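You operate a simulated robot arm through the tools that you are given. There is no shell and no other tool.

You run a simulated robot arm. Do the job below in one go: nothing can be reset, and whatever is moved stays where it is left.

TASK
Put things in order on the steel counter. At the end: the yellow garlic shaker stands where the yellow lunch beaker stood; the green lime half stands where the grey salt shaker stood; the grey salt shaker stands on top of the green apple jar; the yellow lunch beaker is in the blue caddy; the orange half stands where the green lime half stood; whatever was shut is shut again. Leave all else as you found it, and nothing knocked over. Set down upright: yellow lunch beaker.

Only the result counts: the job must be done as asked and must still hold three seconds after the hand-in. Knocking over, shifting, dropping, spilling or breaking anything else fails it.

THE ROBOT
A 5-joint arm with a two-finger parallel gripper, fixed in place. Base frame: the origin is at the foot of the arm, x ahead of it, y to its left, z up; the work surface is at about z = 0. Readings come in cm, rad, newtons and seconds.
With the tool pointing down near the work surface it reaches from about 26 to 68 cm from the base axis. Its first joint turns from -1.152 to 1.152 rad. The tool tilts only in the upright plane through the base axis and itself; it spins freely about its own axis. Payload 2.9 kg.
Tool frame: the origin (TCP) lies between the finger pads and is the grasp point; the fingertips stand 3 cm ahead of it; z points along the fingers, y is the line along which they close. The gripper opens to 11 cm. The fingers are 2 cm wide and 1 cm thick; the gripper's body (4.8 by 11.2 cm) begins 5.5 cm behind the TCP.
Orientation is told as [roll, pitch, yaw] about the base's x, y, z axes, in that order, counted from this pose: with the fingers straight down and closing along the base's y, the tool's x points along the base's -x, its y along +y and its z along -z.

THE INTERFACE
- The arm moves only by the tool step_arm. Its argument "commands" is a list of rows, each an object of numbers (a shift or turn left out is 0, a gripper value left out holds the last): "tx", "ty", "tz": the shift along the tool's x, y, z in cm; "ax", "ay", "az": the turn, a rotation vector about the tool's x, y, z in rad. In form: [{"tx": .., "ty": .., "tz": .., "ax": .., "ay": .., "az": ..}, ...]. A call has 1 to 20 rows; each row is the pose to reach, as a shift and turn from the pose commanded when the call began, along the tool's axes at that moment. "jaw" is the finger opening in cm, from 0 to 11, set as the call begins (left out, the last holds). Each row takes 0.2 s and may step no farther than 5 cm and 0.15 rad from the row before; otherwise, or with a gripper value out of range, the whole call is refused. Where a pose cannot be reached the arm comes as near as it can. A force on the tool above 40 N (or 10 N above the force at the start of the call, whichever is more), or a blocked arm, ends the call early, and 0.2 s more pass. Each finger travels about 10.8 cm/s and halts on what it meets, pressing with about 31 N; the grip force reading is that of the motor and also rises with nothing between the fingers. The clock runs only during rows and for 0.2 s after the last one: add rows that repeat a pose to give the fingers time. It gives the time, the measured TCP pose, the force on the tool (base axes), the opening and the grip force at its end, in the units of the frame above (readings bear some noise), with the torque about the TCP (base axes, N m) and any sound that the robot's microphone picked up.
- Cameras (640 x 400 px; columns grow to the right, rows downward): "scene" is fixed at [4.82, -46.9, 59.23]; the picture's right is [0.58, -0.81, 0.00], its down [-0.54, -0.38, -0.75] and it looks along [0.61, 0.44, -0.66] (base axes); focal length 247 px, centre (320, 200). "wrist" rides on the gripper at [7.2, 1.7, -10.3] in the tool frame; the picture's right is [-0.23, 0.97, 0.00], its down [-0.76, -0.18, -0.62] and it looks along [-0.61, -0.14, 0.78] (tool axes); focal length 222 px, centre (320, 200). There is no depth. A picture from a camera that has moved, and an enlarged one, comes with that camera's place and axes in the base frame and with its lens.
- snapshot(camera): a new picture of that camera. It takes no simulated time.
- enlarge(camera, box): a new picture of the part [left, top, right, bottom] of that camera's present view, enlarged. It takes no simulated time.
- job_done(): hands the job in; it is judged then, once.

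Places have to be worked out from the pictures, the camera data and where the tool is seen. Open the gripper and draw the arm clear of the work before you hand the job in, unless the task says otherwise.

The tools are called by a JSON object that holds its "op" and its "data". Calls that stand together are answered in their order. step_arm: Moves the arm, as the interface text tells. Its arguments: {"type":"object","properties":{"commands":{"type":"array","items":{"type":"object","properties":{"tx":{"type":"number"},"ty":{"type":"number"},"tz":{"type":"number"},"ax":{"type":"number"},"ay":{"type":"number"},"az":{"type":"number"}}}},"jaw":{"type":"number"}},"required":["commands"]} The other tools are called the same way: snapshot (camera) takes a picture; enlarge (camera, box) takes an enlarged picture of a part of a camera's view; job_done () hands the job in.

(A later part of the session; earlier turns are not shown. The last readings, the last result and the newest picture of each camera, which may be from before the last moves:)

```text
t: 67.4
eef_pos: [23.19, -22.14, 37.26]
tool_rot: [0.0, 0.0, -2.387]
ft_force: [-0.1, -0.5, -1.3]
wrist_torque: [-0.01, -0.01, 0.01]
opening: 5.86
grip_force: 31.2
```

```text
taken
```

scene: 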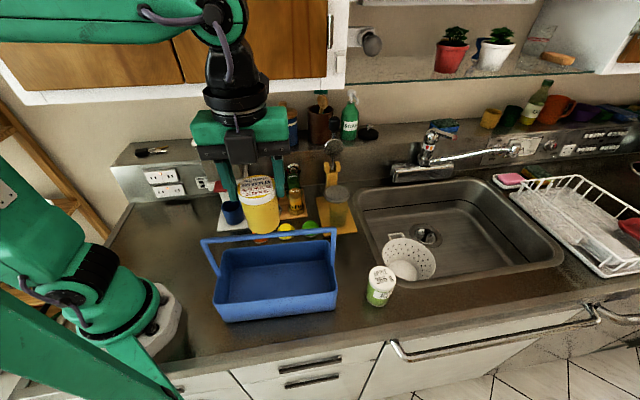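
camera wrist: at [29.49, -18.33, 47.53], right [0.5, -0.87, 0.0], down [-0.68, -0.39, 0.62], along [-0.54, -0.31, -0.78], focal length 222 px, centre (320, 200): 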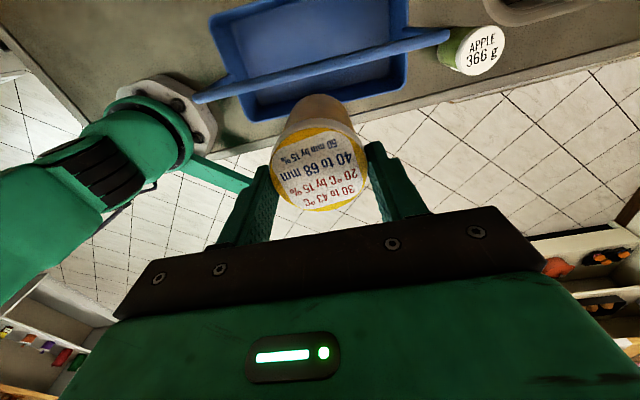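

The turn worked. From this side I can see the bar, the front rim and the beaker together, so I enlarge for exact offsets.

{"op": "enlarge", "data": {"camera": "wrist", "box": [280, 40, 360, 100]}}

{"op": "enlarge", "data": {"camera": "wrist", "box": [345, 30, 425, 110]}}

{"op": "enlarge", "data": {"camera": "wrist", "box": [200, 60, 280, 130]}}

{"op": "enlarge", "data": {"camera": "wrist", "box": [240, 80, 400, 220]}}

```text
6.67 times, centred on (320, 70) of wrist
camera zoom: at [29.49, -18.33, 47.53], right [0.5, -0.87, 0.0], down [-0.68, -0.39, 0.62], along [-0.54, -0.31, -0.78], focal length 1481 px, centre (320, 1067)
```

zoom: 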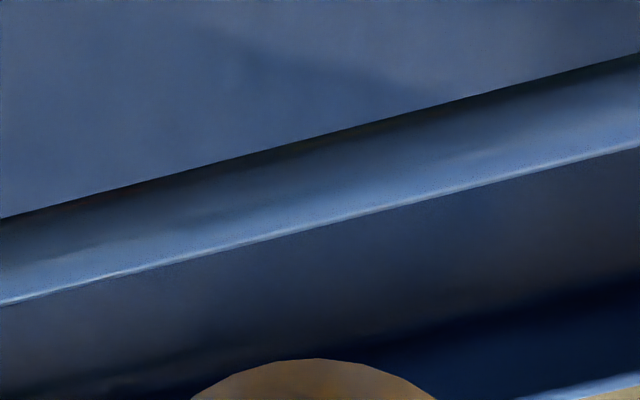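

```text
5.00 times, centred on (385, 70) of wrist
camera zoom: at [29.49, -18.33, 47.53], right [0.5, -0.87, 0.0], down [-0.68, -0.39, 0.62], along [-0.54, -0.31, -0.78], focal length 1111 px, centre (-5, 850)
```

zoom: 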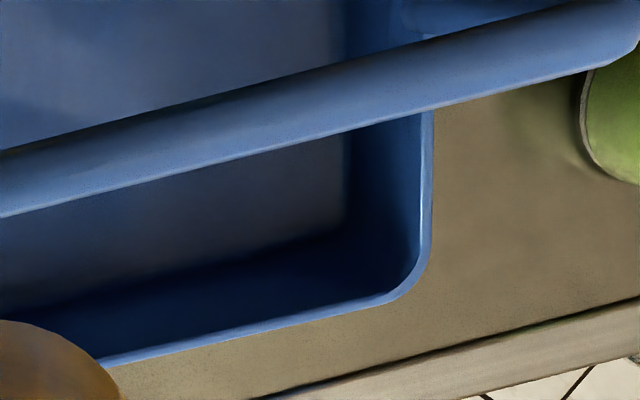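

```text
5.71 times, centred on (240, 95) of wrist
camera zoom: at [29.49, -18.33, 47.53], right [0.5, -0.87, 0.0], down [-0.68, -0.39, 0.62], along [-0.54, -0.31, -0.78], focal length 1269 px, centre (777, 800)
```

zoom: 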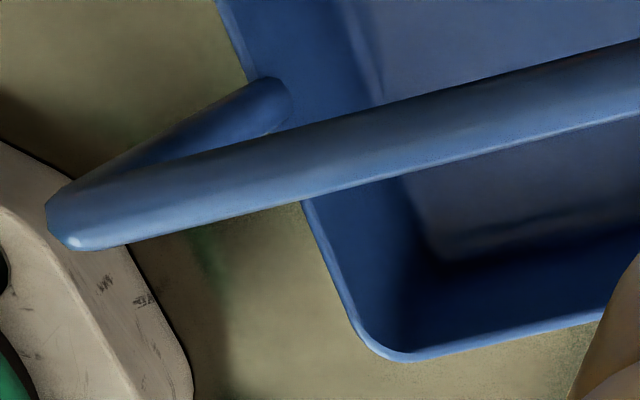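

```text
2.86 times, centred on (320, 150) of wrist
camera zoom: at [29.49, -18.33, 47.53], right [0.5, -0.87, 0.0], down [-0.68, -0.39, 0.62], along [-0.54, -0.31, -0.78], focal length 635 px, centre (320, 343)
```

zoom: 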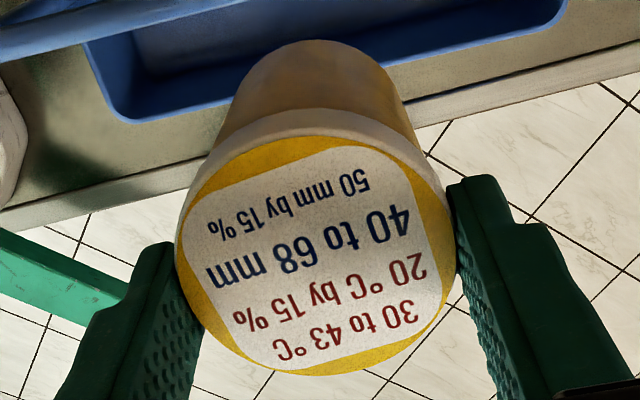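

Measured straight down: the bar centre is at tool x≈+3.55 and the front rim's inner edge at about -3.65. Shifting the tool 0.78 cm toward the front centres everything with about 0.4 cm of gap on each side. I do that and descend to z≈26 to re-check.

{"op": "step_arm", "data": {"commands": [{"tx": -0.4, "az": 0.008}, {"tx": -0.78, "az": 0.016}, {"tx": -0.78, "az": 0.016, "tz": 2.5}, {"tx": -0.78, "az": 0.016, "tz": 5}, {"tx": -0.78, "az": 0.016, "tz": 7.5}, {"tx": -0.78, "az": 0.016, "tz": 10}, {"tx": -0.78, "az": 0.016, "tz": 11.3}, {"tx": -0.78, "az": 0.016, "tz": 11.3}, {"tx": -0.78, "az": 0.016, "tz": 11.3}]}}

{"op": "snapshot", "data": {"camera": "wrist"}}

{"op": "enlarge", "data": {"camera": "wrist", "box": [280, 30, 380, 100]}}

{"op": "enlarge", "data": {"camera": "wrist", "box": [350, 20, 450, 130]}}

{"op": "enlarge", "data": {"camera": "scene", "box": [190, 120, 350, 330]}}

```text
t: 69.4
eef_pos: [22.58, -22.64, 25.95]
tool_rot: [0.001, 0.0, -2.404]
ft_force: [-0.5, -1.3, -1.1]
wrist_torque: [-0.01, 0.0, 0.06]
opening: 5.88
grip_force: 30.8
```

```text
taken
camera wrist: at [28.98, -18.96, 36.18], right [0.49, -0.87, 0.0], down [-0.68, -0.38, 0.62], along [-0.54, -0.3, -0.78], focal length 222 px, centre (320, 200)
```

wrist: 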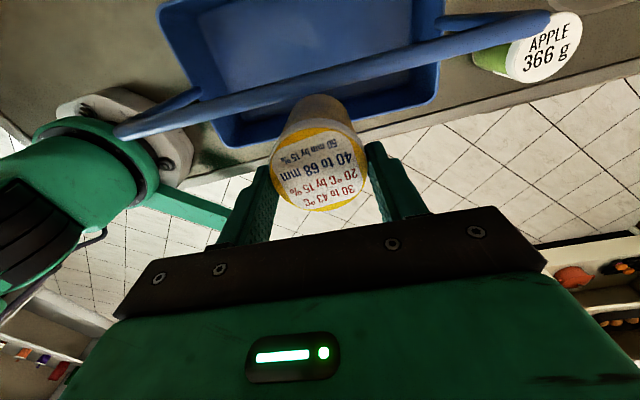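

```text
5.71 times, centred on (330, 65) of wrist
camera zoom: at [28.98, -18.96, 36.18], right [0.49, -0.87, 0.0], down [-0.68, -0.38, 0.62], along [-0.54, -0.3, -0.78], focal length 1269 px, centre (263, 971)
```

zoom: 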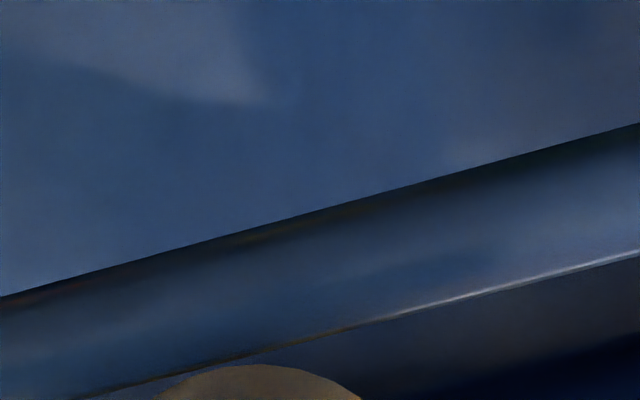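

```text
3.64 times, centred on (400, 75) of wrist
camera zoom: at [28.98, -18.96, 36.18], right [0.49, -0.87, 0.0], down [-0.68, -0.38, 0.62], along [-0.54, -0.3, -0.78], focal length 808 px, centre (29, 654)
```

zoom: 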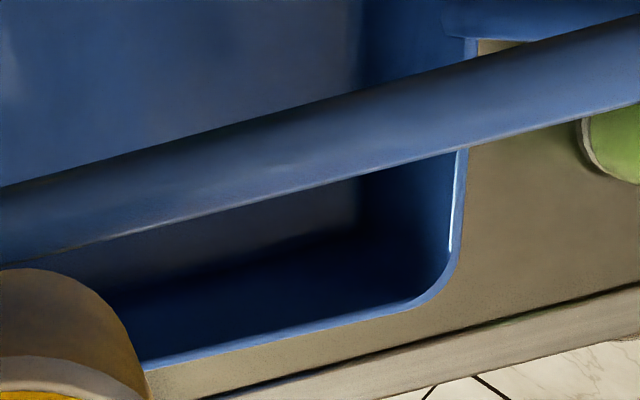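

```text
1.90 times, centred on (270, 225) of scene
camera zoom: at [4.82, -46.9, 59.23], right [0.58, -0.81, 0.0], down [-0.54, -0.38, -0.75], along [0.61, 0.44, -0.66], focal length 471 px, centre (415, 152)
```

zoom: 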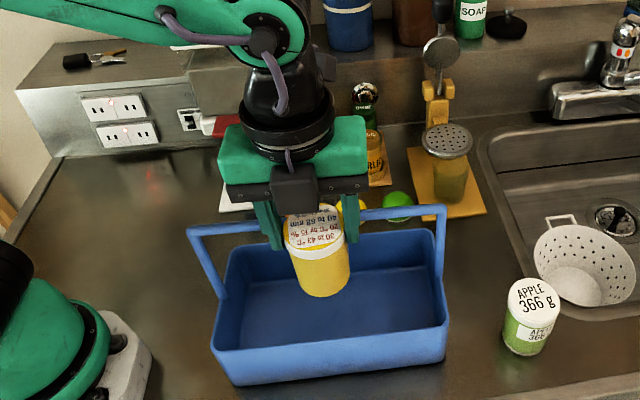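

Bar edges are now at tool x = 3.7 to 4.9 and the rim's inner edge at about -2.9, with the beaker edge at about -2.5, as planned. I descend slowly in small stages, watching force and position.

{"op": "step_arm", "data": {"commands": [{"tz": 1.5}, {"tz": 3}, {"tz": 4.5}, {"tz": 6}, {"tz": 7.5}, {"tz": 8.5}, {"tz": 8.5}, {"tz": 8.5}]}}

{"op": "snapshot", "data": {"camera": "wrist"}}

{"op": "enlarge", "data": {"camera": "scene", "box": [190, 150, 350, 330]}}

```text
t: 71.2
eef_pos: [22.59, -22.75, 17.56]
tool_rot: [-0.002, 0.0, -2.402]
ft_force: [0.7, -0.1, -1.7]
wrist_torque: [0.01, 0.0, 0.03]
opening: 5.88
grip_force: 31.2
```

```text
taken
camera wrist: at [29.04, -18.95, 27.74], right [0.49, -0.87, 0.0], down [-0.68, -0.38, 0.62], along [-0.54, -0.3, -0.78], focal length 222 px, centre (320, 200)
```

wrist: 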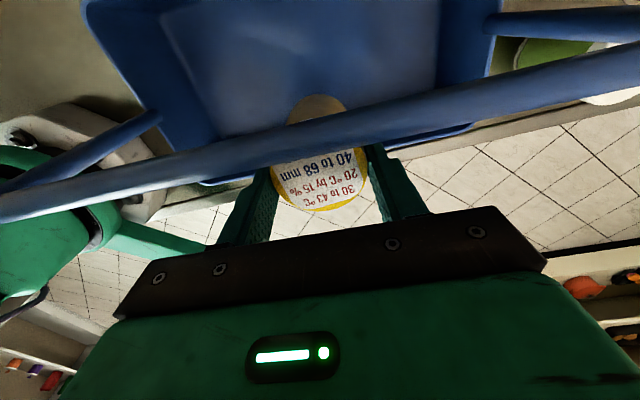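

```text
2.22 times, centred on (270, 240) of scene
camera zoom: at [4.82, -46.9, 59.23], right [0.58, -0.81, 0.0], down [-0.54, -0.38, -0.75], along [0.61, 0.44, -0.66], focal length 550 px, centre (431, 111)
```

zoom: 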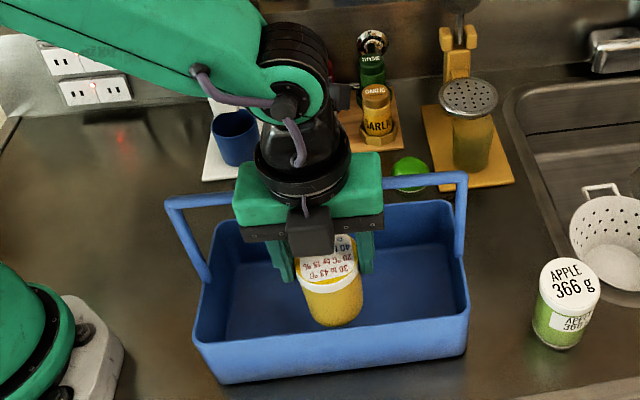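

The bar now passes between the camera and the fingers. I zoom once more to confirm the gap before the gripper body goes past it.

{"op": "enlarge", "data": {"camera": "wrist", "box": [260, 90, 380, 210]}}

{"op": "enlarge", "data": {"camera": "wrist", "box": [370, 90, 490, 190]}}

```text
3.33 times, centred on (320, 150) of wrist
camera zoom: at [29.04, -18.95, 27.74], right [0.49, -0.87, 0.0], down [-0.68, -0.38, 0.62], along [-0.54, -0.3, -0.78], focal length 740 px, centre (320, 367)
```

zoom: 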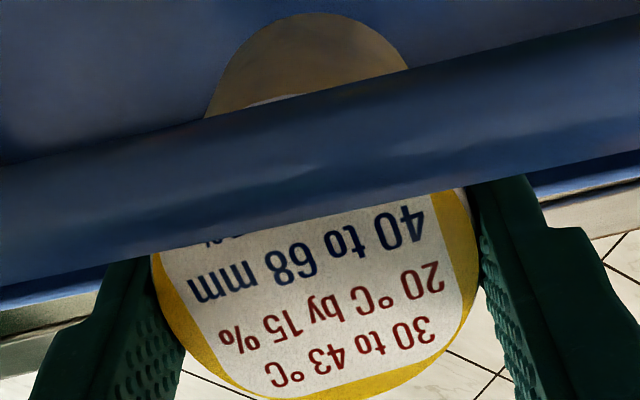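

```text
4.00 times, centred on (430, 140) of wrist
camera zoom: at [29.04, -18.95, 27.74], right [0.49, -0.87, 0.0], down [-0.68, -0.38, 0.62], along [-0.54, -0.3, -0.78], focal length 888 px, centre (-120, 440)
```

zoom: 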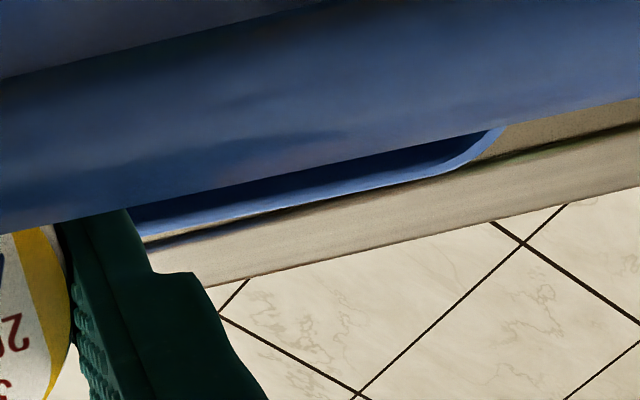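

The gap holds (bar near edge at x≈3.6–3.7 against 3.3 for the wrist adapter). I shift 0.07 cm and go down to about z=12.5.

{"op": "step_arm", "data": {"commands": [{"tx": -0.07, "tz": 0.8}, {"tx": -0.07, "tz": 1.6}, {"tx": -0.07, "tz": 2.4}, {"tx": -0.07, "tz": 3.2}, {"tx": -0.07, "tz": 4}, {"tx": -0.07, "tz": 4.5}, {"tx": -0.07, "tz": 5}, {"tx": -0.07, "tz": 5}, {"tx": -0.07, "tz": 5}]}}

{"op": "snapshot", "data": {"camera": "wrist"}}

{"op": "enlarge", "data": {"camera": "scene", "box": [190, 150, 350, 330]}}

```text
t: 73.2
eef_pos: [22.44, -22.82, 12.5]
tool_rot: [-0.001, 0.0, -2.403]
ft_force: [0.4, 0.2, -1.9]
wrist_torque: [0.0, -0.01, 0.01]
opening: 5.86
grip_force: 31.5
```

```text
taken
camera wrist: at [28.85, -19.05, 22.7], right [0.49, -0.87, 0.0], down [-0.68, -0.38, 0.62], along [-0.54, -0.3, -0.78], focal length 222 px, centre (320, 200)
```

wrist: 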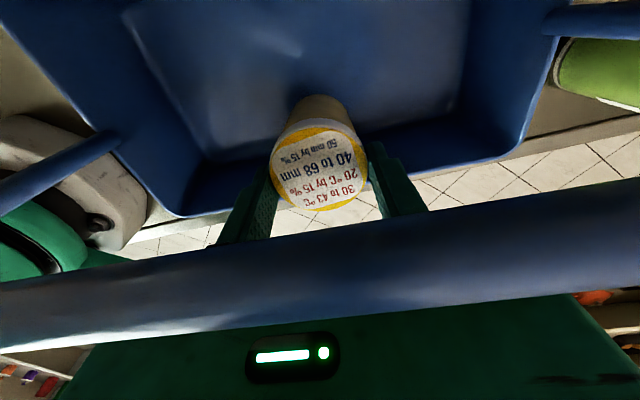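

```text
2.22 times, centred on (270, 240) of scene
camera zoom: at [4.82, -46.9, 59.23], right [0.58, -0.81, 0.0], down [-0.54, -0.38, -0.75], along [0.61, 0.44, -0.66], focal length 550 px, centre (431, 111)
```

zoom: 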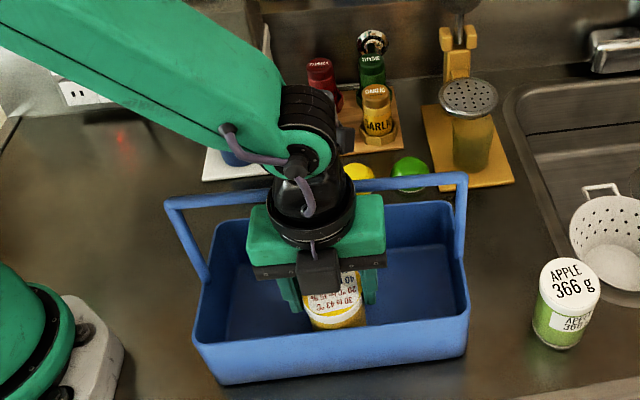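

Now past the earlier contact height with no force, and the caddy has not moved. I lower further to about z=10.1 and watch for floor contact.

{"op": "step_arm", "data": {"commands": [{"tz": 0.5}, {"tz": 1}, {"tz": 1.5}, {"tz": 2}, {"tz": 2.3}, {"tz": 2.3}]}}

{"op": "snapshot", "data": {"camera": "wrist"}}

{"op": "enlarge", "data": {"camera": "scene", "box": [210, 190, 350, 330]}}

```text
t: 74.3
eef_pos: [22.57, -22.83, 10.52]
tool_rot: [0.002, 0.0, -2.403]
ft_force: [0.3, 4.7, 9.6]
wrist_torque: [0.12, 0.11, -0.06]
opening: 5.87
grip_force: 30.7
stopped in row 5: the force on the tool passed its limit at 50 N (the readings are from after the stop); the commanded pose is now the measured one
```

```text
taken
camera wrist: at [28.94, -19.05, 20.8], right [0.49, -0.87, 0.0], down [-0.68, -0.38, 0.62], along [-0.54, -0.31, -0.78], focal length 222 px, centre (320, 200)
```

wrist: 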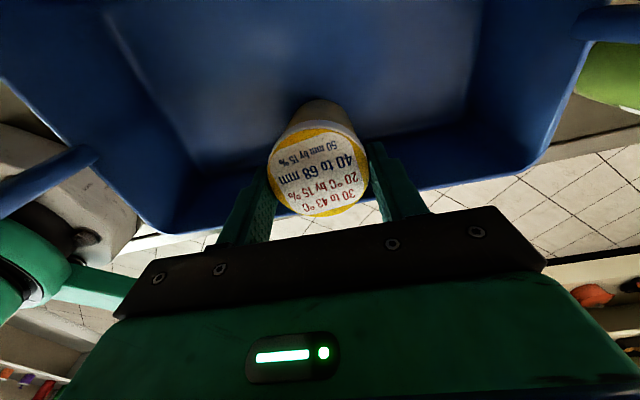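

```text
2.86 times, centred on (280, 260) of scene
camera zoom: at [4.82, -46.9, 59.23], right [0.58, -0.81, 0.0], down [-0.54, -0.38, -0.75], along [0.61, 0.44, -0.66], focal length 707 px, centre (434, 29)
```

zoom: 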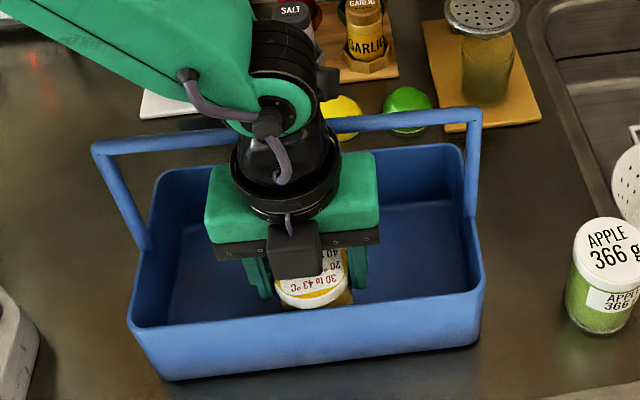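

A 50 N stop came at z≈10.5. The contact works out at the beaker's bottom edge toward the front wall, most likely the wall's inward slope near the floor. I back up 0.4 cm and look closely.

{"op": "step_arm", "data": {"commands": [{"tz": -0.2}, {"tz": -0.4}, {"tz": -0.4}]}}

{"op": "enlarge", "data": {"camera": "wrist", "box": [220, 80, 460, 240]}}

{"op": "enlarge", "data": {"camera": "scene", "box": [290, 215, 350, 320]}}

{"op": "enlarge", "data": {"camera": "scene", "box": [195, 225, 275, 330]}}

{"op": "enlarge", "data": {"camera": "scene", "box": [240, 200, 320, 300]}}

```text
t: 75.1
eef_pos: [22.41, -22.86, 10.83]
tool_rot: [0.002, 0.001, -2.403]
ft_force: [0.9, 0.2, -1.3]
wrist_torque: [0.03, 0.0, -0.02]
opening: 5.92
grip_force: 31.1
```

```text
2.50 times, centred on (340, 160) of wrist
camera zoom: at [28.89, -19.07, 21.14], right [0.49, -0.87, 0.0], down [-0.68, -0.38, 0.62], along [-0.54, -0.31, -0.78], focal length 555 px, centre (270, 300)
```

zoom: 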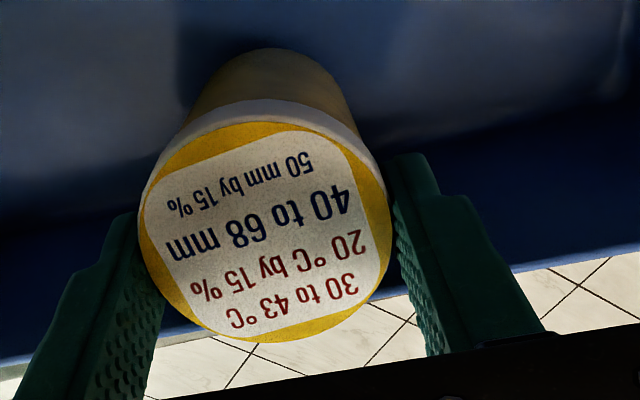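

```text
3.81 times, centred on (320, 268) of scene
camera zoom: at [4.82, -46.9, 59.23], right [0.58, -0.81, 0.0], down [-0.54, -0.38, -0.75], along [0.61, 0.44, -0.66], focal length 942 px, centre (320, -57)
```

zoom: 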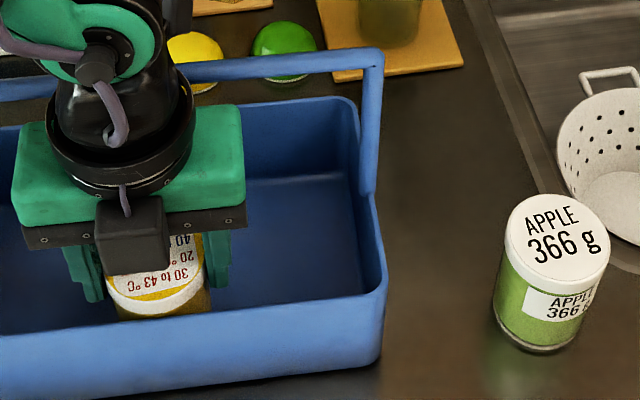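

```text
3.81 times, centred on (235, 278) of scene
camera zoom: at [4.82, -46.9, 59.23], right [0.58, -0.81, 0.0], down [-0.54, -0.38, -0.75], along [0.61, 0.44, -0.66], focal length 942 px, centre (644, -95)
```

zoom: 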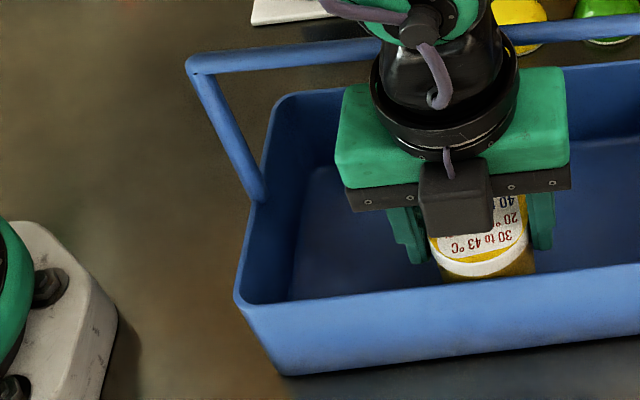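

```text
4.00 times, centred on (280, 250) of scene
camera zoom: at [4.82, -46.9, 59.23], right [0.58, -0.81, 0.0], down [-0.54, -0.38, -0.75], along [0.61, 0.44, -0.66], focal length 990 px, centre (480, 0)
```

zoom: 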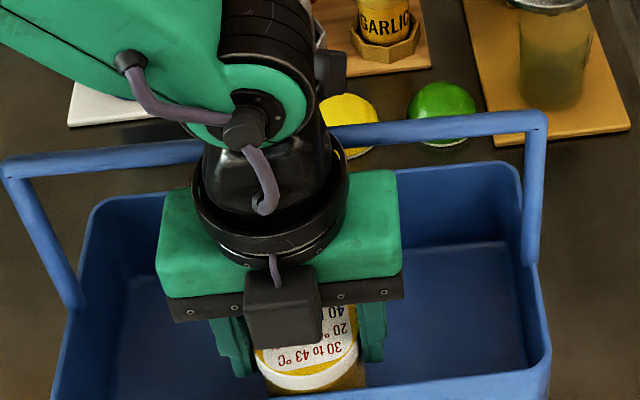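

The beaker was pushed about 0.4 cm up in the grip, so its base did touch something at about z=1.6. I now feel downward in 0.15 cm steps, reading the force each time, to find out gently whether this is the caddy floor.

{"op": "step_arm", "data": {"commands": [{"tz": 0.1}, {"tz": 0.15}]}}

{"op": "step_arm", "data": {"commands": [{"tz": 0.1}, {"tz": 0.15}]}}

{"op": "step_arm", "data": {"commands": [{"tz": 0.1}, {"tz": 0.1}]}}

```text
t: 75.7
eef_pos: [22.52, -22.86, 10.71]
tool_rot: [0.004, -0.001, -2.4]
ft_force: [-1.0, -0.2, -0.8]
wrist_torque: [0.0, -0.03, 0.01]
opening: 5.86
grip_force: 31.2
```

```text
t: 76.3
eef_pos: [22.51, -22.78, 10.51]
tool_rot: [0.002, 0.0, -2.401]
ft_force: [-0.5, -0.1, -1.5]
wrist_torque: [0.02, 0.02, 0.02]
opening: 5.86
grip_force: 31.2
```

```text
t: 76.9
eef_pos: [22.44, -22.85, 10.51]
tool_rot: [0.001, -0.002, -2.402]
ft_force: [0.2, 0.3, -1.4]
wrist_torque: [-0.03, 0.03, 0.01]
opening: 5.85
grip_force: 30.7
```

No contact force yet at z≈10.5. I continue in 0.1 cm steps.

{"op": "step_arm", "data": {"commands": [{"tz": 0.1}, {"tz": 0.1}]}}

{"op": "step_arm", "data": {"commands": [{"tz": 0.1}, {"tz": 0.1}]}}

{"op": "step_arm", "data": {"commands": [{"tz": 0.1}, {"tz": 0.1}]}}

```text
t: 77.5
eef_pos: [22.48, -22.82, 10.32]
tool_rot: [0.002, 0.001, -2.403]
ft_force: [-0.5, -0.6, -1.1]
wrist_torque: [0.0, 0.01, 0.03]
opening: 5.88
grip_force: 31.0
```

```text
t: 78.1
eef_pos: [22.43, -22.83, 10.25]
tool_rot: [0.002, 0.001, -2.402]
ft_force: [0.5, 0.9, -1.2]
wrist_torque: [0.03, -0.05, -0.02]
opening: 5.88
grip_force: 31.0
```

```text
t: 78.7
eef_pos: [22.43, -22.82, 10.15]
tool_rot: [0.001, -0.001, -2.401]
ft_force: [0.1, 0.3, -1.2]
wrist_torque: [-0.01, 0.02, 0.0]
opening: 5.88
grip_force: 31.0
```

{"op": "step_arm", "data": {"commands": [{"tz": 0.1}, {"tz": 0.1}]}}

{"op": "step_arm", "data": {"commands": [{"tz": 0.1}, {"tz": 0.1}]}}

{"op": "enlarge", "data": {"camera": "wrist", "box": [220, 80, 460, 240]}}

```text
t: 79.3
eef_pos: [22.58, -22.75, 10.08]
tool_rot: [0.002, 0.0, -2.402]
ft_force: [-0.3, 1.2, -2.5]
wrist_torque: [0.02, 0.0, 0.05]
opening: 5.86
grip_force: 30.6
```

```text
t: 79.9
eef_pos: [22.44, -22.75, 9.9]
tool_rot: [0.003, -0.002, -2.402]
ft_force: [0.3, -0.6, -1.0]
wrist_torque: [0.02, 0.0, 0.02]
opening: 5.89
grip_force: 31.4
```

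```text
2.50 times, centred on (340, 160) of wrist
camera zoom: at [28.95, -19.03, 20.21], right [0.49, -0.87, 0.0], down [-0.68, -0.38, 0.62], along [-0.54, -0.31, -0.78], focal length 555 px, centre (270, 300)
```

zoom: 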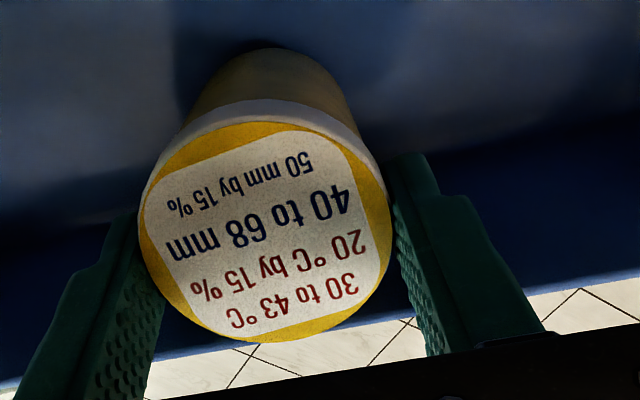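

Still free at z=9.9. Before going lower, I check the camera bracket against the bar from the scene camera.

{"op": "enlarge", "data": {"camera": "scene", "box": [240, 190, 310, 270]}}

{"op": "snapshot", "data": {"camera": "wrist"}}

```text
5.00 times, centred on (275, 230) of scene
camera zoom: at [4.82, -46.9, 59.23], right [0.58, -0.81, 0.0], down [-0.54, -0.38, -0.75], along [0.61, 0.44, -0.66], focal length 1237 px, centre (545, 50)
```

zoom: 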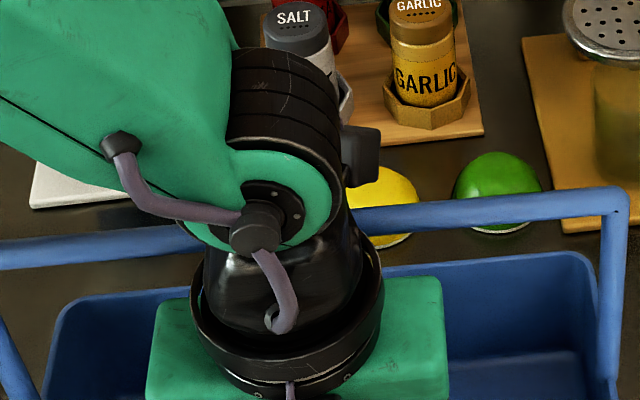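

```text
taken
camera wrist: at [28.95, -19.03, 20.21], right [0.49, -0.87, 0.0], down [-0.68, -0.38, 0.62], along [-0.54, -0.31, -0.78], focal length 222 px, centre (320, 200)
```

wrist: 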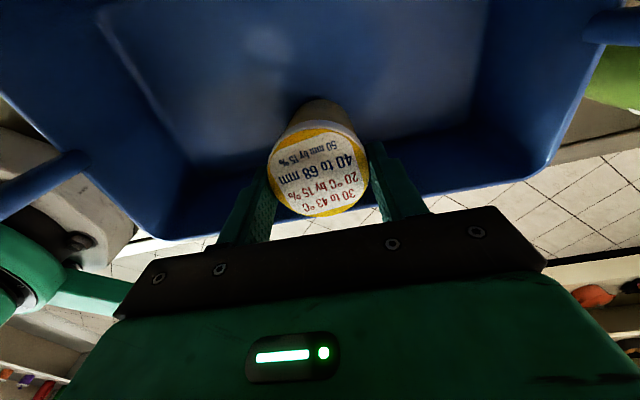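

{"op": "step_arm", "data": {"commands": [{"tz": 0.1}, {"tz": 0.1}]}}

{"op": "step_arm", "data": {"commands": [{"tz": 0.1}, {"tz": 0.1}]}}

{"op": "step_arm", "data": {"commands": [{"tz": 0.08}, {"tz": 0.08}]}}

```text
t: 80.5
eef_pos: [22.49, -22.83, 9.89]
tool_rot: [0.001, 0.0, -2.401]
ft_force: [0.9, 0.4, -1.7]
wrist_torque: [0.0, 0.01, 0.01]
opening: 5.89
grip_force: 31.4
```

```text
t: 81.1
eef_pos: [22.54, -22.84, 9.8]
tool_rot: [0.001, 0.001, -2.402]
ft_force: [0.6, -1.0, -0.9]
wrist_torque: [-0.02, 0.03, -0.03]
opening: 5.88
grip_force: 31.6
```

```text
t: 81.7
eef_pos: [22.5, -22.84, 9.57]
tool_rot: [0.001, 0.0, -2.403]
ft_force: [0.1, -0.7, -1.8]
wrist_torque: [-0.01, 0.0, 0.0]
opening: 5.89
grip_force: 31.1
```

{"op": "step_arm", "data": {"commands": [{"tz": 0.08}, {"tz": 0.08}]}}

{"op": "step_arm", "data": {"commands": [{"tz": 0.08}, {"tz": 0.08}]}}

{"op": "step_arm", "data": {"commands": [{"tz": 0.08}, {"tz": 0.08}]}}

```text
t: 82.3
eef_pos: [22.51, -22.8, 9.66]
tool_rot: [0.005, 0.0, -2.401]
ft_force: [-1.4, 0.1, 9.0]
wrist_torque: [0.29, -0.58, 0.03]
opening: 5.89
grip_force: 31.3
```

```text
t: 82.9
eef_pos: [22.51, -22.95, 9.54]
tool_rot: [0.006, 0.0, -2.403]
ft_force: [2.3, 4.6, 23.6]
wrist_torque: [0.03, -0.66, 0.1]
opening: 5.88
grip_force: 31.4
```

```text
t: 83.5
eef_pos: [22.52, -22.86, 9.62]
tool_rot: [0.004, 0.0, -2.402]
ft_force: [5.1, 7.0, 39.6]
wrist_torque: [0.03, -1.0, 0.13]
opening: 5.85
grip_force: 31.2
```

The camera bracket has now touched the bar: 10 to 40 N, with the torque pointing at x≈4.3. I back up 0.3 cm at once and check that the force is gone.

{"op": "step_arm", "data": {"commands": [{"tz": -0.2}, {"tz": -0.35}, {"tz": -0.35}]}}

{"op": "enlarge", "data": {"camera": "scene", "box": [290, 215, 350, 320]}}

{"op": "enlarge", "data": {"camera": "scene", "box": [195, 225, 275, 330]}}

{"op": "enlarge", "data": {"camera": "wrist", "box": [220, 80, 460, 240]}}

```text
t: 84.3
eef_pos: [22.43, -22.69, 9.69]
tool_rot: [-0.001, -0.001, -2.402]
ft_force: [1.9, -1.8, 1.8]
wrist_torque: [0.29, -0.05, -0.05]
opening: 5.89
grip_force: 31.1
```

```text
3.81 times, centred on (320, 268) of scene
camera zoom: at [4.82, -46.9, 59.23], right [0.58, -0.81, 0.0], down [-0.54, -0.38, -0.75], along [0.61, 0.44, -0.66], focal length 942 px, centre (320, -57)
```

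zoom: 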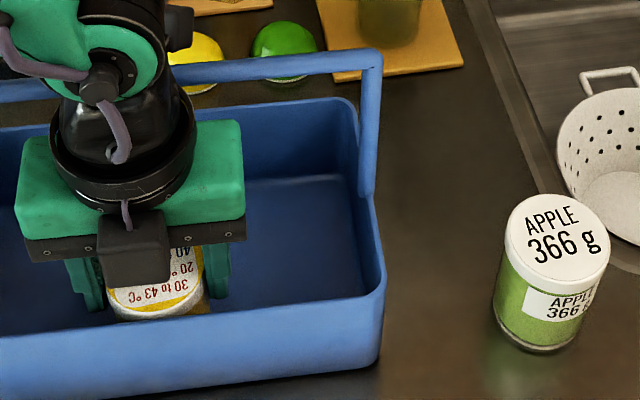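

```text
3.81 times, centred on (235, 278) of scene
camera zoom: at [4.82, -46.9, 59.23], right [0.58, -0.81, 0.0], down [-0.54, -0.38, -0.75], along [0.61, 0.44, -0.66], focal length 942 px, centre (644, -95)
```

zoom: 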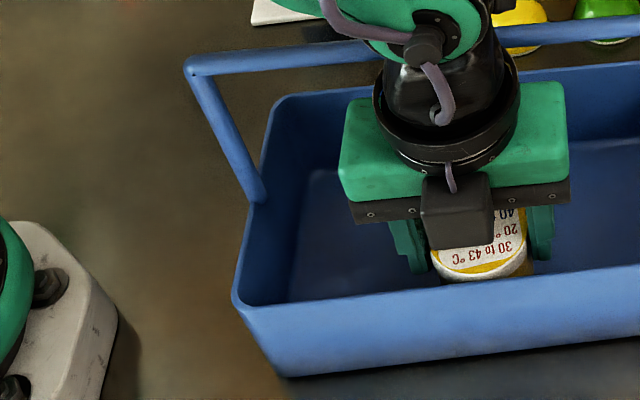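

```text
2.50 times, centred on (340, 160) of wrist
camera zoom: at [28.85, -19.02, 19.93], right [0.49, -0.87, 0.0], down [-0.68, -0.38, 0.62], along [-0.55, -0.3, -0.78], focal length 555 px, centre (270, 300)
```

zoom: 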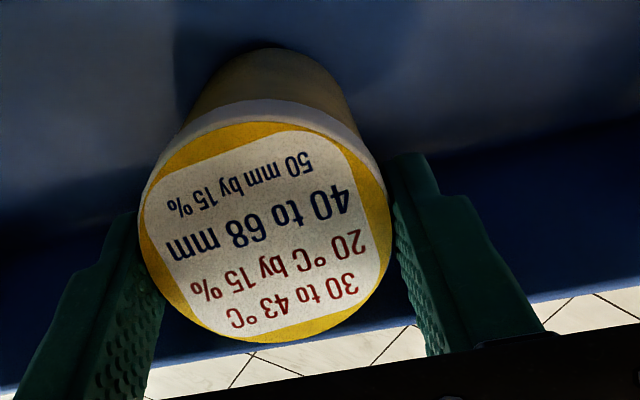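

A slight residual load remains, so I rise another 0.2 cm to be free of the bar, then ease the grip open in small steps so the beaker settles the last few millimetres.

{"op": "step_arm", "data": {"commands": [{"tz": -0.1}, {"tz": -0.2}, {"tz": -0.2}]}}

{"op": "step_arm", "data": {"commands": [{}, {}], "jaw": 5.8}}

```text
t: 85.1
eef_pos: [22.39, -22.84, 9.96]
tool_rot: [0.003, 0.0, -2.402]
ft_force: [-0.3, -0.4, -1.5]
wrist_torque: [0.0, -0.01, 0.01]
opening: 5.86
grip_force: 30.9
```

```text
t: 85.7
eef_pos: [22.4, -22.71, 9.95]
tool_rot: [0.002, 0.0, -2.401]
ft_force: [-0.3, 0.1, -0.7]
wrist_torque: [0.05, 0.01, 0.01]
opening: 5.88
grip_force: 1.4
```

Grip force has fallen to 1.4 N. I look at whether the beaker has settled.

{"op": "enlarge", "data": {"camera": "wrist", "box": [220, 80, 460, 240]}}

{"op": "enlarge", "data": {"camera": "scene", "box": [240, 200, 320, 300]}}

```text
2.50 times, centred on (340, 160) of wrist
camera zoom: at [28.91, -19.04, 20.25], right [0.49, -0.87, 0.0], down [-0.68, -0.38, 0.62], along [-0.54, -0.31, -0.78], focal length 555 px, centre (270, 300)
```

zoom: 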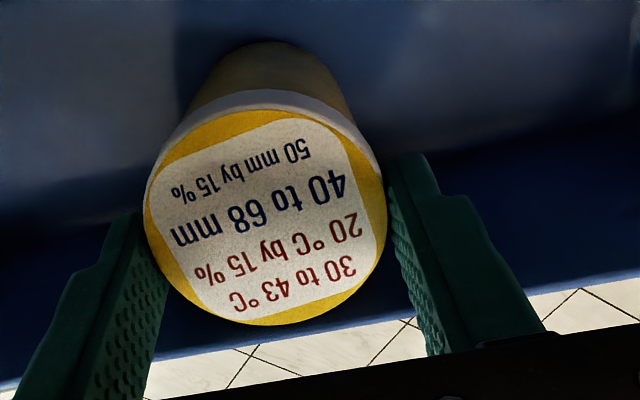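

```text
4.00 times, centred on (280, 250) of scene
camera zoom: at [4.82, -46.9, 59.23], right [0.58, -0.81, 0.0], down [-0.54, -0.38, -0.75], along [0.61, 0.44, -0.66], focal length 990 px, centre (480, 0)
```

zoom: 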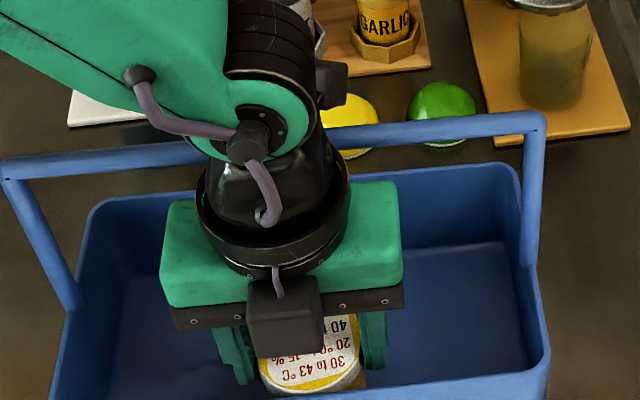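

The beaker slid down gently and now appears to rest on the floor. I open fully and rise straight up, away from the bar.

{"op": "step_arm", "data": {"commands": [{}, {}], "jaw": 6.0}}

{"op": "step_arm", "data": {"commands": [{}, {}, {}], "jaw": 7.6}}

{"op": "enlarge", "data": {"camera": "wrist", "box": [220, 80, 460, 240]}}

```text
t: 86.3
eef_pos: [22.56, -22.76, 10.06]
tool_rot: [0.004, 0.001, -2.401]
ft_force: [-0.5, -0.5, 0.7]
wrist_torque: [-0.03, 0.02, -0.02]
opening: 6.0
grip_force: 0.1
```

```text
t: 87.1
eef_pos: [22.34, -22.75, 9.94]
tool_rot: [0.001, -0.001, -2.402]
ft_force: [0.9, 0.8, -0.3]
wrist_torque: [0.0, 0.02, 0.01]
opening: 7.6
grip_force: 0.1
```

```text
2.50 times, centred on (340, 160) of wrist
camera zoom: at [28.91, -19.04, 20.25], right [0.49, -0.87, 0.0], down [-0.68, -0.38, 0.62], along [-0.54, -0.31, -0.78], focal length 555 px, centre (270, 300)
```

zoom: 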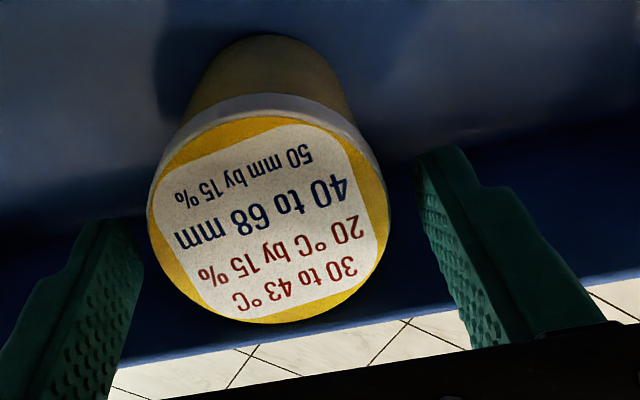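

The beaker stands free and upright in the caddy. I rise straight up.

{"op": "step_arm", "data": {"commands": [{"tz": -1}, {"tz": -2}, {"tz": -3}, {"tz": -4.5}, {"tz": -6}, {"tz": -8}, {"tz": -10}, {"tz": -13}, {"tz": -16}, {"tz": -19}, {"tz": -22}, {"tz": -25}, {"tz": -27}, {"tz": -27}]}}

{"op": "enlarge", "data": {"camera": "scene", "box": [190, 220, 350, 330]}}

{"op": "enlarge", "data": {"camera": "scene", "box": [290, 215, 350, 320]}}

{"op": "enlarge", "data": {"camera": "scene", "box": [195, 225, 275, 330]}}

{"op": "snapshot", "data": {"camera": "wrist"}}

```text
t: 90.1
eef_pos: [22.49, -22.72, 37.08]
tool_rot: [0.001, -0.001, -2.402]
ft_force: [0.1, 0.3, -0.8]
wrist_torque: [-0.02, 0.01, 0.01]
opening: 7.6
grip_force: 0.1
```

```text
3.64 times, centred on (270, 275) of scene
camera zoom: at [4.82, -46.9, 59.23], right [0.58, -0.81, 0.0], down [-0.54, -0.38, -0.75], along [0.61, 0.44, -0.66], focal length 900 px, centre (502, -73)
```

zoom: 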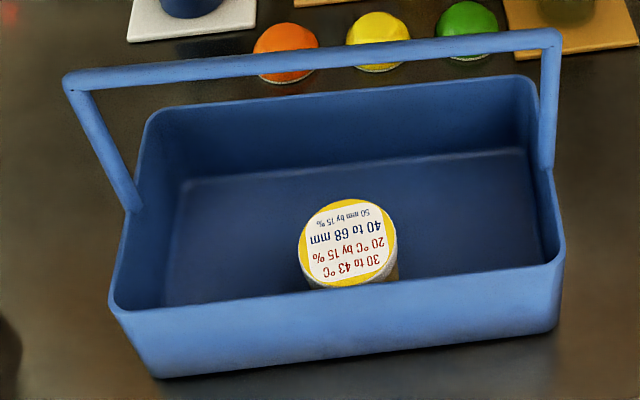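

```text
3.81 times, centred on (320, 268) of scene
camera zoom: at [4.82, -46.9, 59.23], right [0.58, -0.81, 0.0], down [-0.54, -0.38, -0.75], along [0.61, 0.44, -0.66], focal length 942 px, centre (320, -57)
```

zoom: 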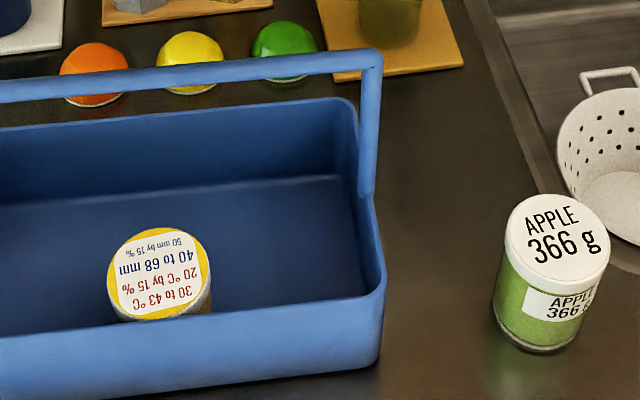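

```text
3.81 times, centred on (235, 278) of scene
camera zoom: at [4.82, -46.9, 59.23], right [0.58, -0.81, 0.0], down [-0.54, -0.38, -0.75], along [0.61, 0.44, -0.66], focal length 942 px, centre (644, -95)
```

zoom: 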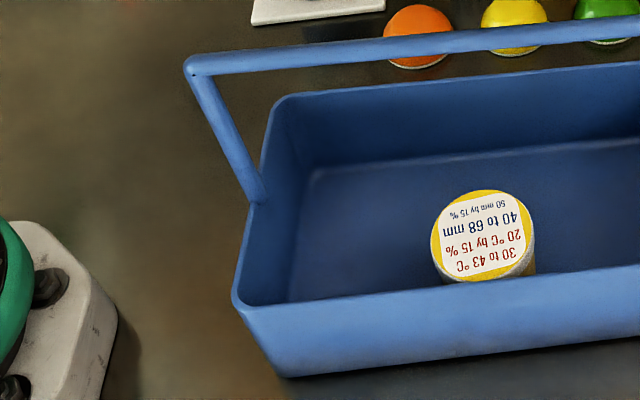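

```text
taken
camera wrist: at [28.79, -19.04, 47.42], right [0.49, -0.87, 0.0], down [-0.68, -0.38, 0.62], along [-0.54, -0.31, -0.78], focal length 222 px, centre (320, 200)
```

wrist: 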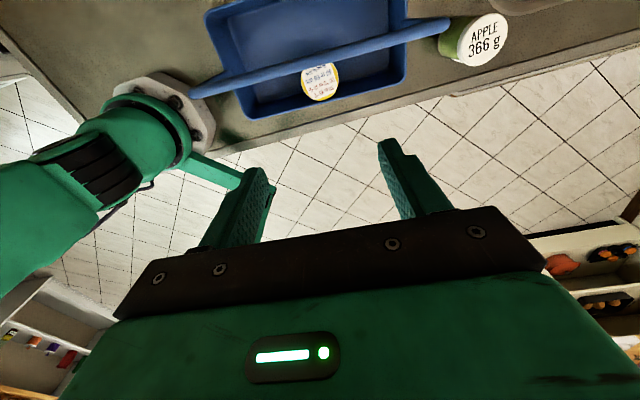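

The beaker is upright in the caddy, and the caddy is within about 0.3 cm of its original place. Next is the salt shaker, so I swing toward it while unwinding the wrist.

{"op": "step_arm", "data": {"commands": [{"tx": 1.4, "ty": -0.13, "tz": 0, "az": -0.143}, {"tx": 2.8, "ty": -0.26, "tz": 0, "az": -0.286}, {"tx": 4.2, "ty": -0.39, "tz": 0, "az": -0.43}, {"tx": 5.6, "ty": -0.51, "tz": 0.5, "az": -0.573}, {"tx": 7, "ty": -0.64, "tz": 1, "az": -0.716}, {"tx": 8.4, "ty": -0.77, "tz": 1.5, "az": -0.86}, {"tx": 9.8, "ty": -0.9, "tz": 2, "az": -1.003}, {"tx": 11.2, "ty": -1.03, "tz": 2.5, "az": -1.146}, {"tx": 12.6, "ty": -1.16, "tz": 3, "az": -1.29}, {"tx": 14, "ty": -1.29, "tz": 3.5, "az": -1.433}, {"tx": 15.45, "ty": -1.41, "tz": 4, "az": -1.576}, {"tx": 15.45, "ty": -1.41, "tz": 4, "az": -1.576}]}}

```text
t: 92.7
eef_pos: [32.89, -11.1, 32.93]
tool_rot: [0.003, -0.002, -0.824]
ft_force: [0.2, -0.4, 0.1]
wrist_torque: [-0.04, -0.03, -0.01]
opening: 7.62
grip_force: 0.2
```

{"op": "step_arm", "data": {"commands": [{"tx": 0.1, "ty": 1.4, "tz": 0.6, "az": -0.143}, {"tx": 0.2, "ty": 2.8, "tz": 1.2, "az": -0.286}, {"tx": 0.3, "ty": 4.2, "tz": 1.8, "az": -0.43}, {"tx": 0.4, "ty": 5.6, "tz": 2.4, "az": -0.573}, {"tx": 0.5, "ty": 7, "tz": 3, "az": -0.716}, {"tx": 0.6, "ty": 8.4, "tz": 3.6, "az": -0.86}, {"tx": 0.7, "ty": 9.8, "tz": 4.2, "az": -1.003}, {"tx": 0.8, "ty": 11.2, "tz": 4.8, "az": -1.146}, {"tx": 0.9, "ty": 12.6, "tz": 5.4, "az": -1.29}, {"tx": 1, "ty": 14, "tz": 6, "az": -1.433}, {"tx": 1.16, "ty": 15.38, "tz": 7, "az": -1.574}, {"tx": 1.16, "ty": 15.38, "tz": 7, "az": -1.574}], "jaw": 7}}

{"op": "snapshot", "data": {"camera": "wrist"}}

{"op": "snapshot", "data": {"camera": "scene"}}

```text
t: 95.3
eef_pos: [42.64, -1.17, 27.06]
tool_rot: [-0.007, -0.01, 0.72]
ft_force: [-0.3, 0.4, -0.2]
wrist_torque: [-0.02, 0.02, 0.01]
opening: 7.0
grip_force: 0.1
```

```text
taken
camera wrist: at [35.88, -4.67, 37.25], right [-0.47, 0.88, 0.0], down [0.68, 0.37, 0.63], along [0.56, 0.3, -0.78], focal length 222 px, centre (320, 200)
```

wrist: 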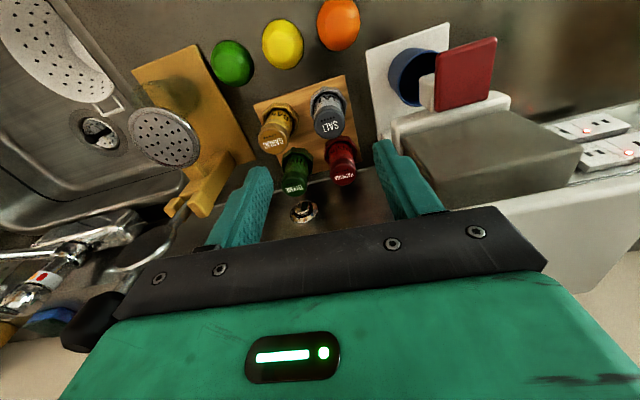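

```text
taken
```

scene: 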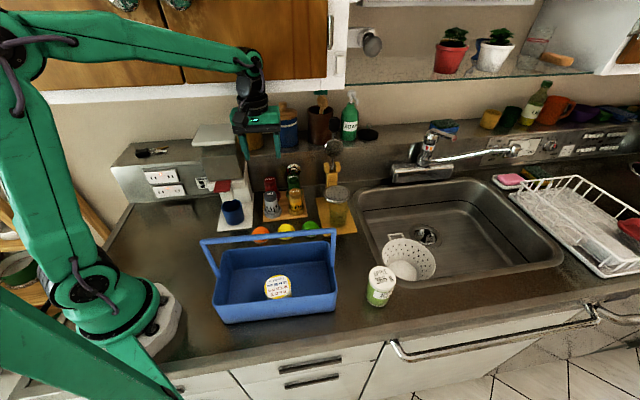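

The hopper of the coffee machine comes within about 7 cm of the salt's axis at z>15, so I must descend vertically there. I wait a moment for the arm to settle and re-read the pose.

{"op": "step_arm", "data": {"commands": [{}, {}]}}

{"op": "enlarge", "data": {"camera": "wrist", "box": [240, 60, 400, 220]}}

{"op": "enlarge", "data": {"camera": "scene", "box": [180, 80, 340, 240]}}

```text
t: 95.9
eef_pos: [42.49, -1.29, 27.05]
tool_rot: [-0.007, -0.01, 0.72]
ft_force: [-0.4, -0.7, 0.1]
wrist_torque: [0.01, 0.0, 0.0]
opening: 6.99
grip_force: 0.0
```

```text
2.50 times, centred on (320, 140) of wrist
camera zoom: at [35.9, -4.69, 37.24], right [-0.47, 0.88, 0.0], down [0.68, 0.37, 0.63], along [0.56, 0.29, -0.78], focal length 555 px, centre (320, 350)
```

zoom: 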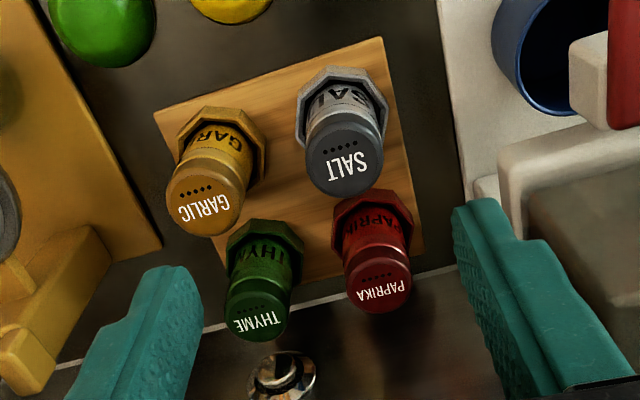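

```text
2.50 times, centred on (260, 160) of scene
camera zoom: at [4.67, -46.97, 59.19], right [0.58, -0.81, 0.0], down [-0.53, -0.38, -0.75], along [0.61, 0.44, -0.66], focal length 618 px, centre (470, 300)
```

zoom: 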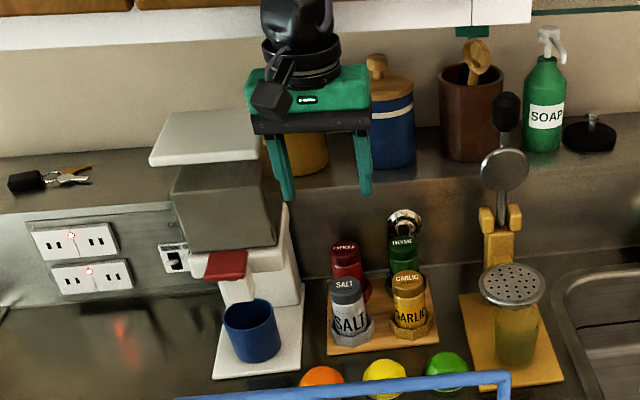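

The arm stopped about 2 cm short with no tool force, and the scene camera reading shifted slightly. The wrist is probably pressing against the upper cabinet. I back away to the front first and check.

{"op": "step_arm", "data": {"commands": [{"tx": 2}, {"tx": 4}, {"tx": 6}, {"tx": 6}]}}

{"op": "snapshot", "data": {"camera": "scene"}}

{"op": "enlarge", "data": {"camera": "scene", "box": [0, 0, 340, 200]}}

```text
t: 96.9
eef_pos: [39.15, -4.28, 25.97]
tool_rot: [-0.001, 0.0, 0.749]
ft_force: [0.2, -0.1, -0.4]
wrist_torque: [-0.01, 0.03, 0.02]
opening: 7.03
grip_force: 0.1
```

```text
taken
```

scene: 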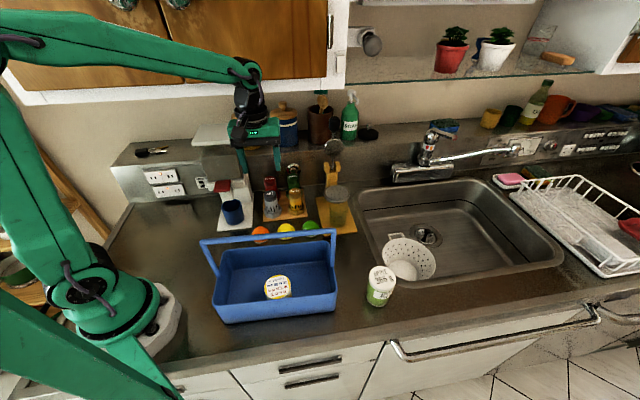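

```text
1.88 times, centred on (170, 100) of scene
camera zoom: at [4.82, -46.9, 59.23], right [0.58, -0.81, 0.0], down [-0.54, -0.38, -0.75], along [0.61, 0.44, -0.66], focal length 466 px, centre (602, 388)
```

zoom: 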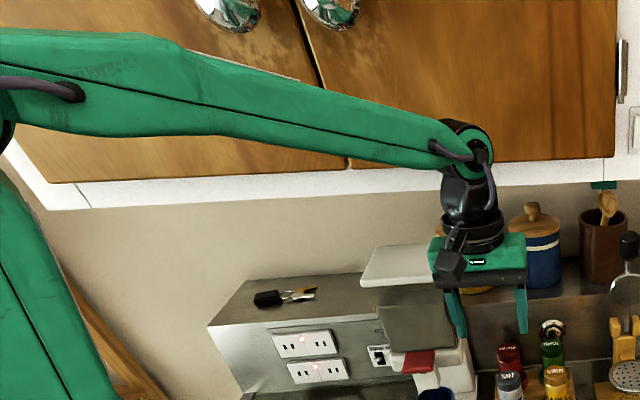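

The camera reading is back to normal, so it was a light press of the wrist on the cabinet at height. I'll approach the spice rack low instead: descend here to z≈14, where the wrist stays below the cabinet, then look.

{"op": "step_arm", "data": {"commands": [{"tz": 3}, {"tz": 6}, {"tz": 9}, {"tz": 12}, {"tz": 12}, {"tz": 12}]}}

{"op": "snapshot", "data": {"camera": "wrist"}}

{"op": "enlarge", "data": {"camera": "wrist", "box": [280, 100, 440, 240]}}

{"op": "enlarge", "data": {"camera": "scene", "box": [190, 90, 340, 250]}}

```text
t: 98.3
eef_pos: [39.1, -4.4, 13.98]
tool_rot: [-0.002, -0.002, 0.747]
ft_force: [0.5, -0.4, 0.9]
wrist_torque: [-0.01, 0.0, -0.04]
opening: 6.99
grip_force: 0.0
```

```text
taken
camera wrist: at [32.51, -7.95, 24.24], right [-0.5, 0.87, 0.0], down [0.68, 0.39, 0.62], along [0.54, 0.31, -0.78], focal length 222 px, centre (320, 200)
```

wrist: 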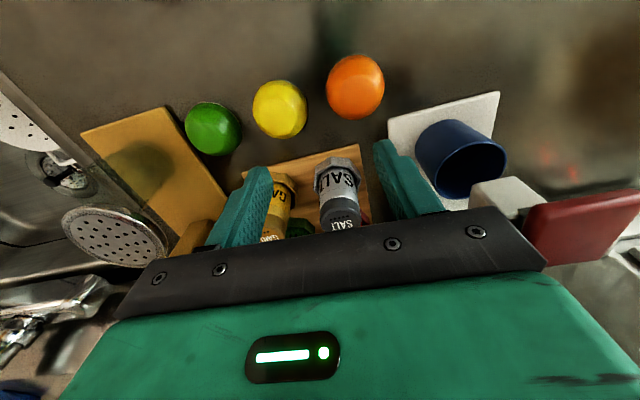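

```text
2.86 times, centred on (360, 170) of wrist
camera zoom: at [32.51, -7.95, 24.24], right [-0.5, 0.87, 0.0], down [0.68, 0.39, 0.62], along [0.54, 0.31, -0.78], focal length 635 px, centre (206, 286)
```

zoom: 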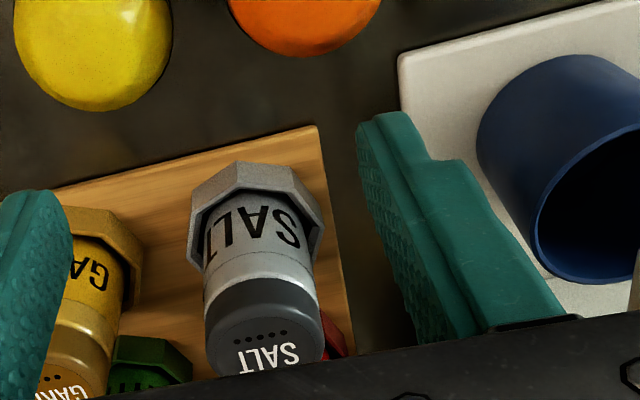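

```text
2.50 times, centred on (265, 170) of scene
camera zoom: at [4.82, -46.9, 59.23], right [0.58, -0.81, 0.0], down [-0.54, -0.38, -0.75], along [0.61, 0.44, -0.66], focal length 618 px, centre (458, 275)
```

zoom: 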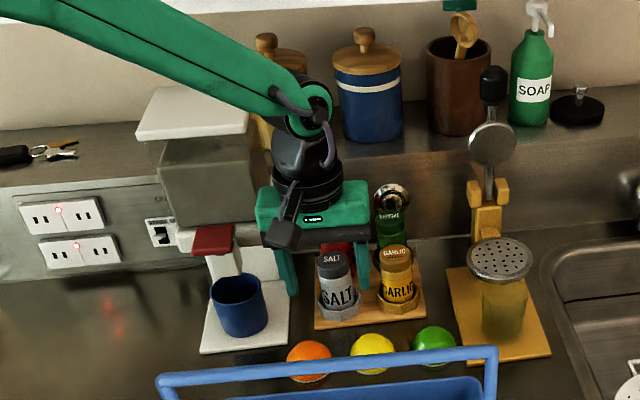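

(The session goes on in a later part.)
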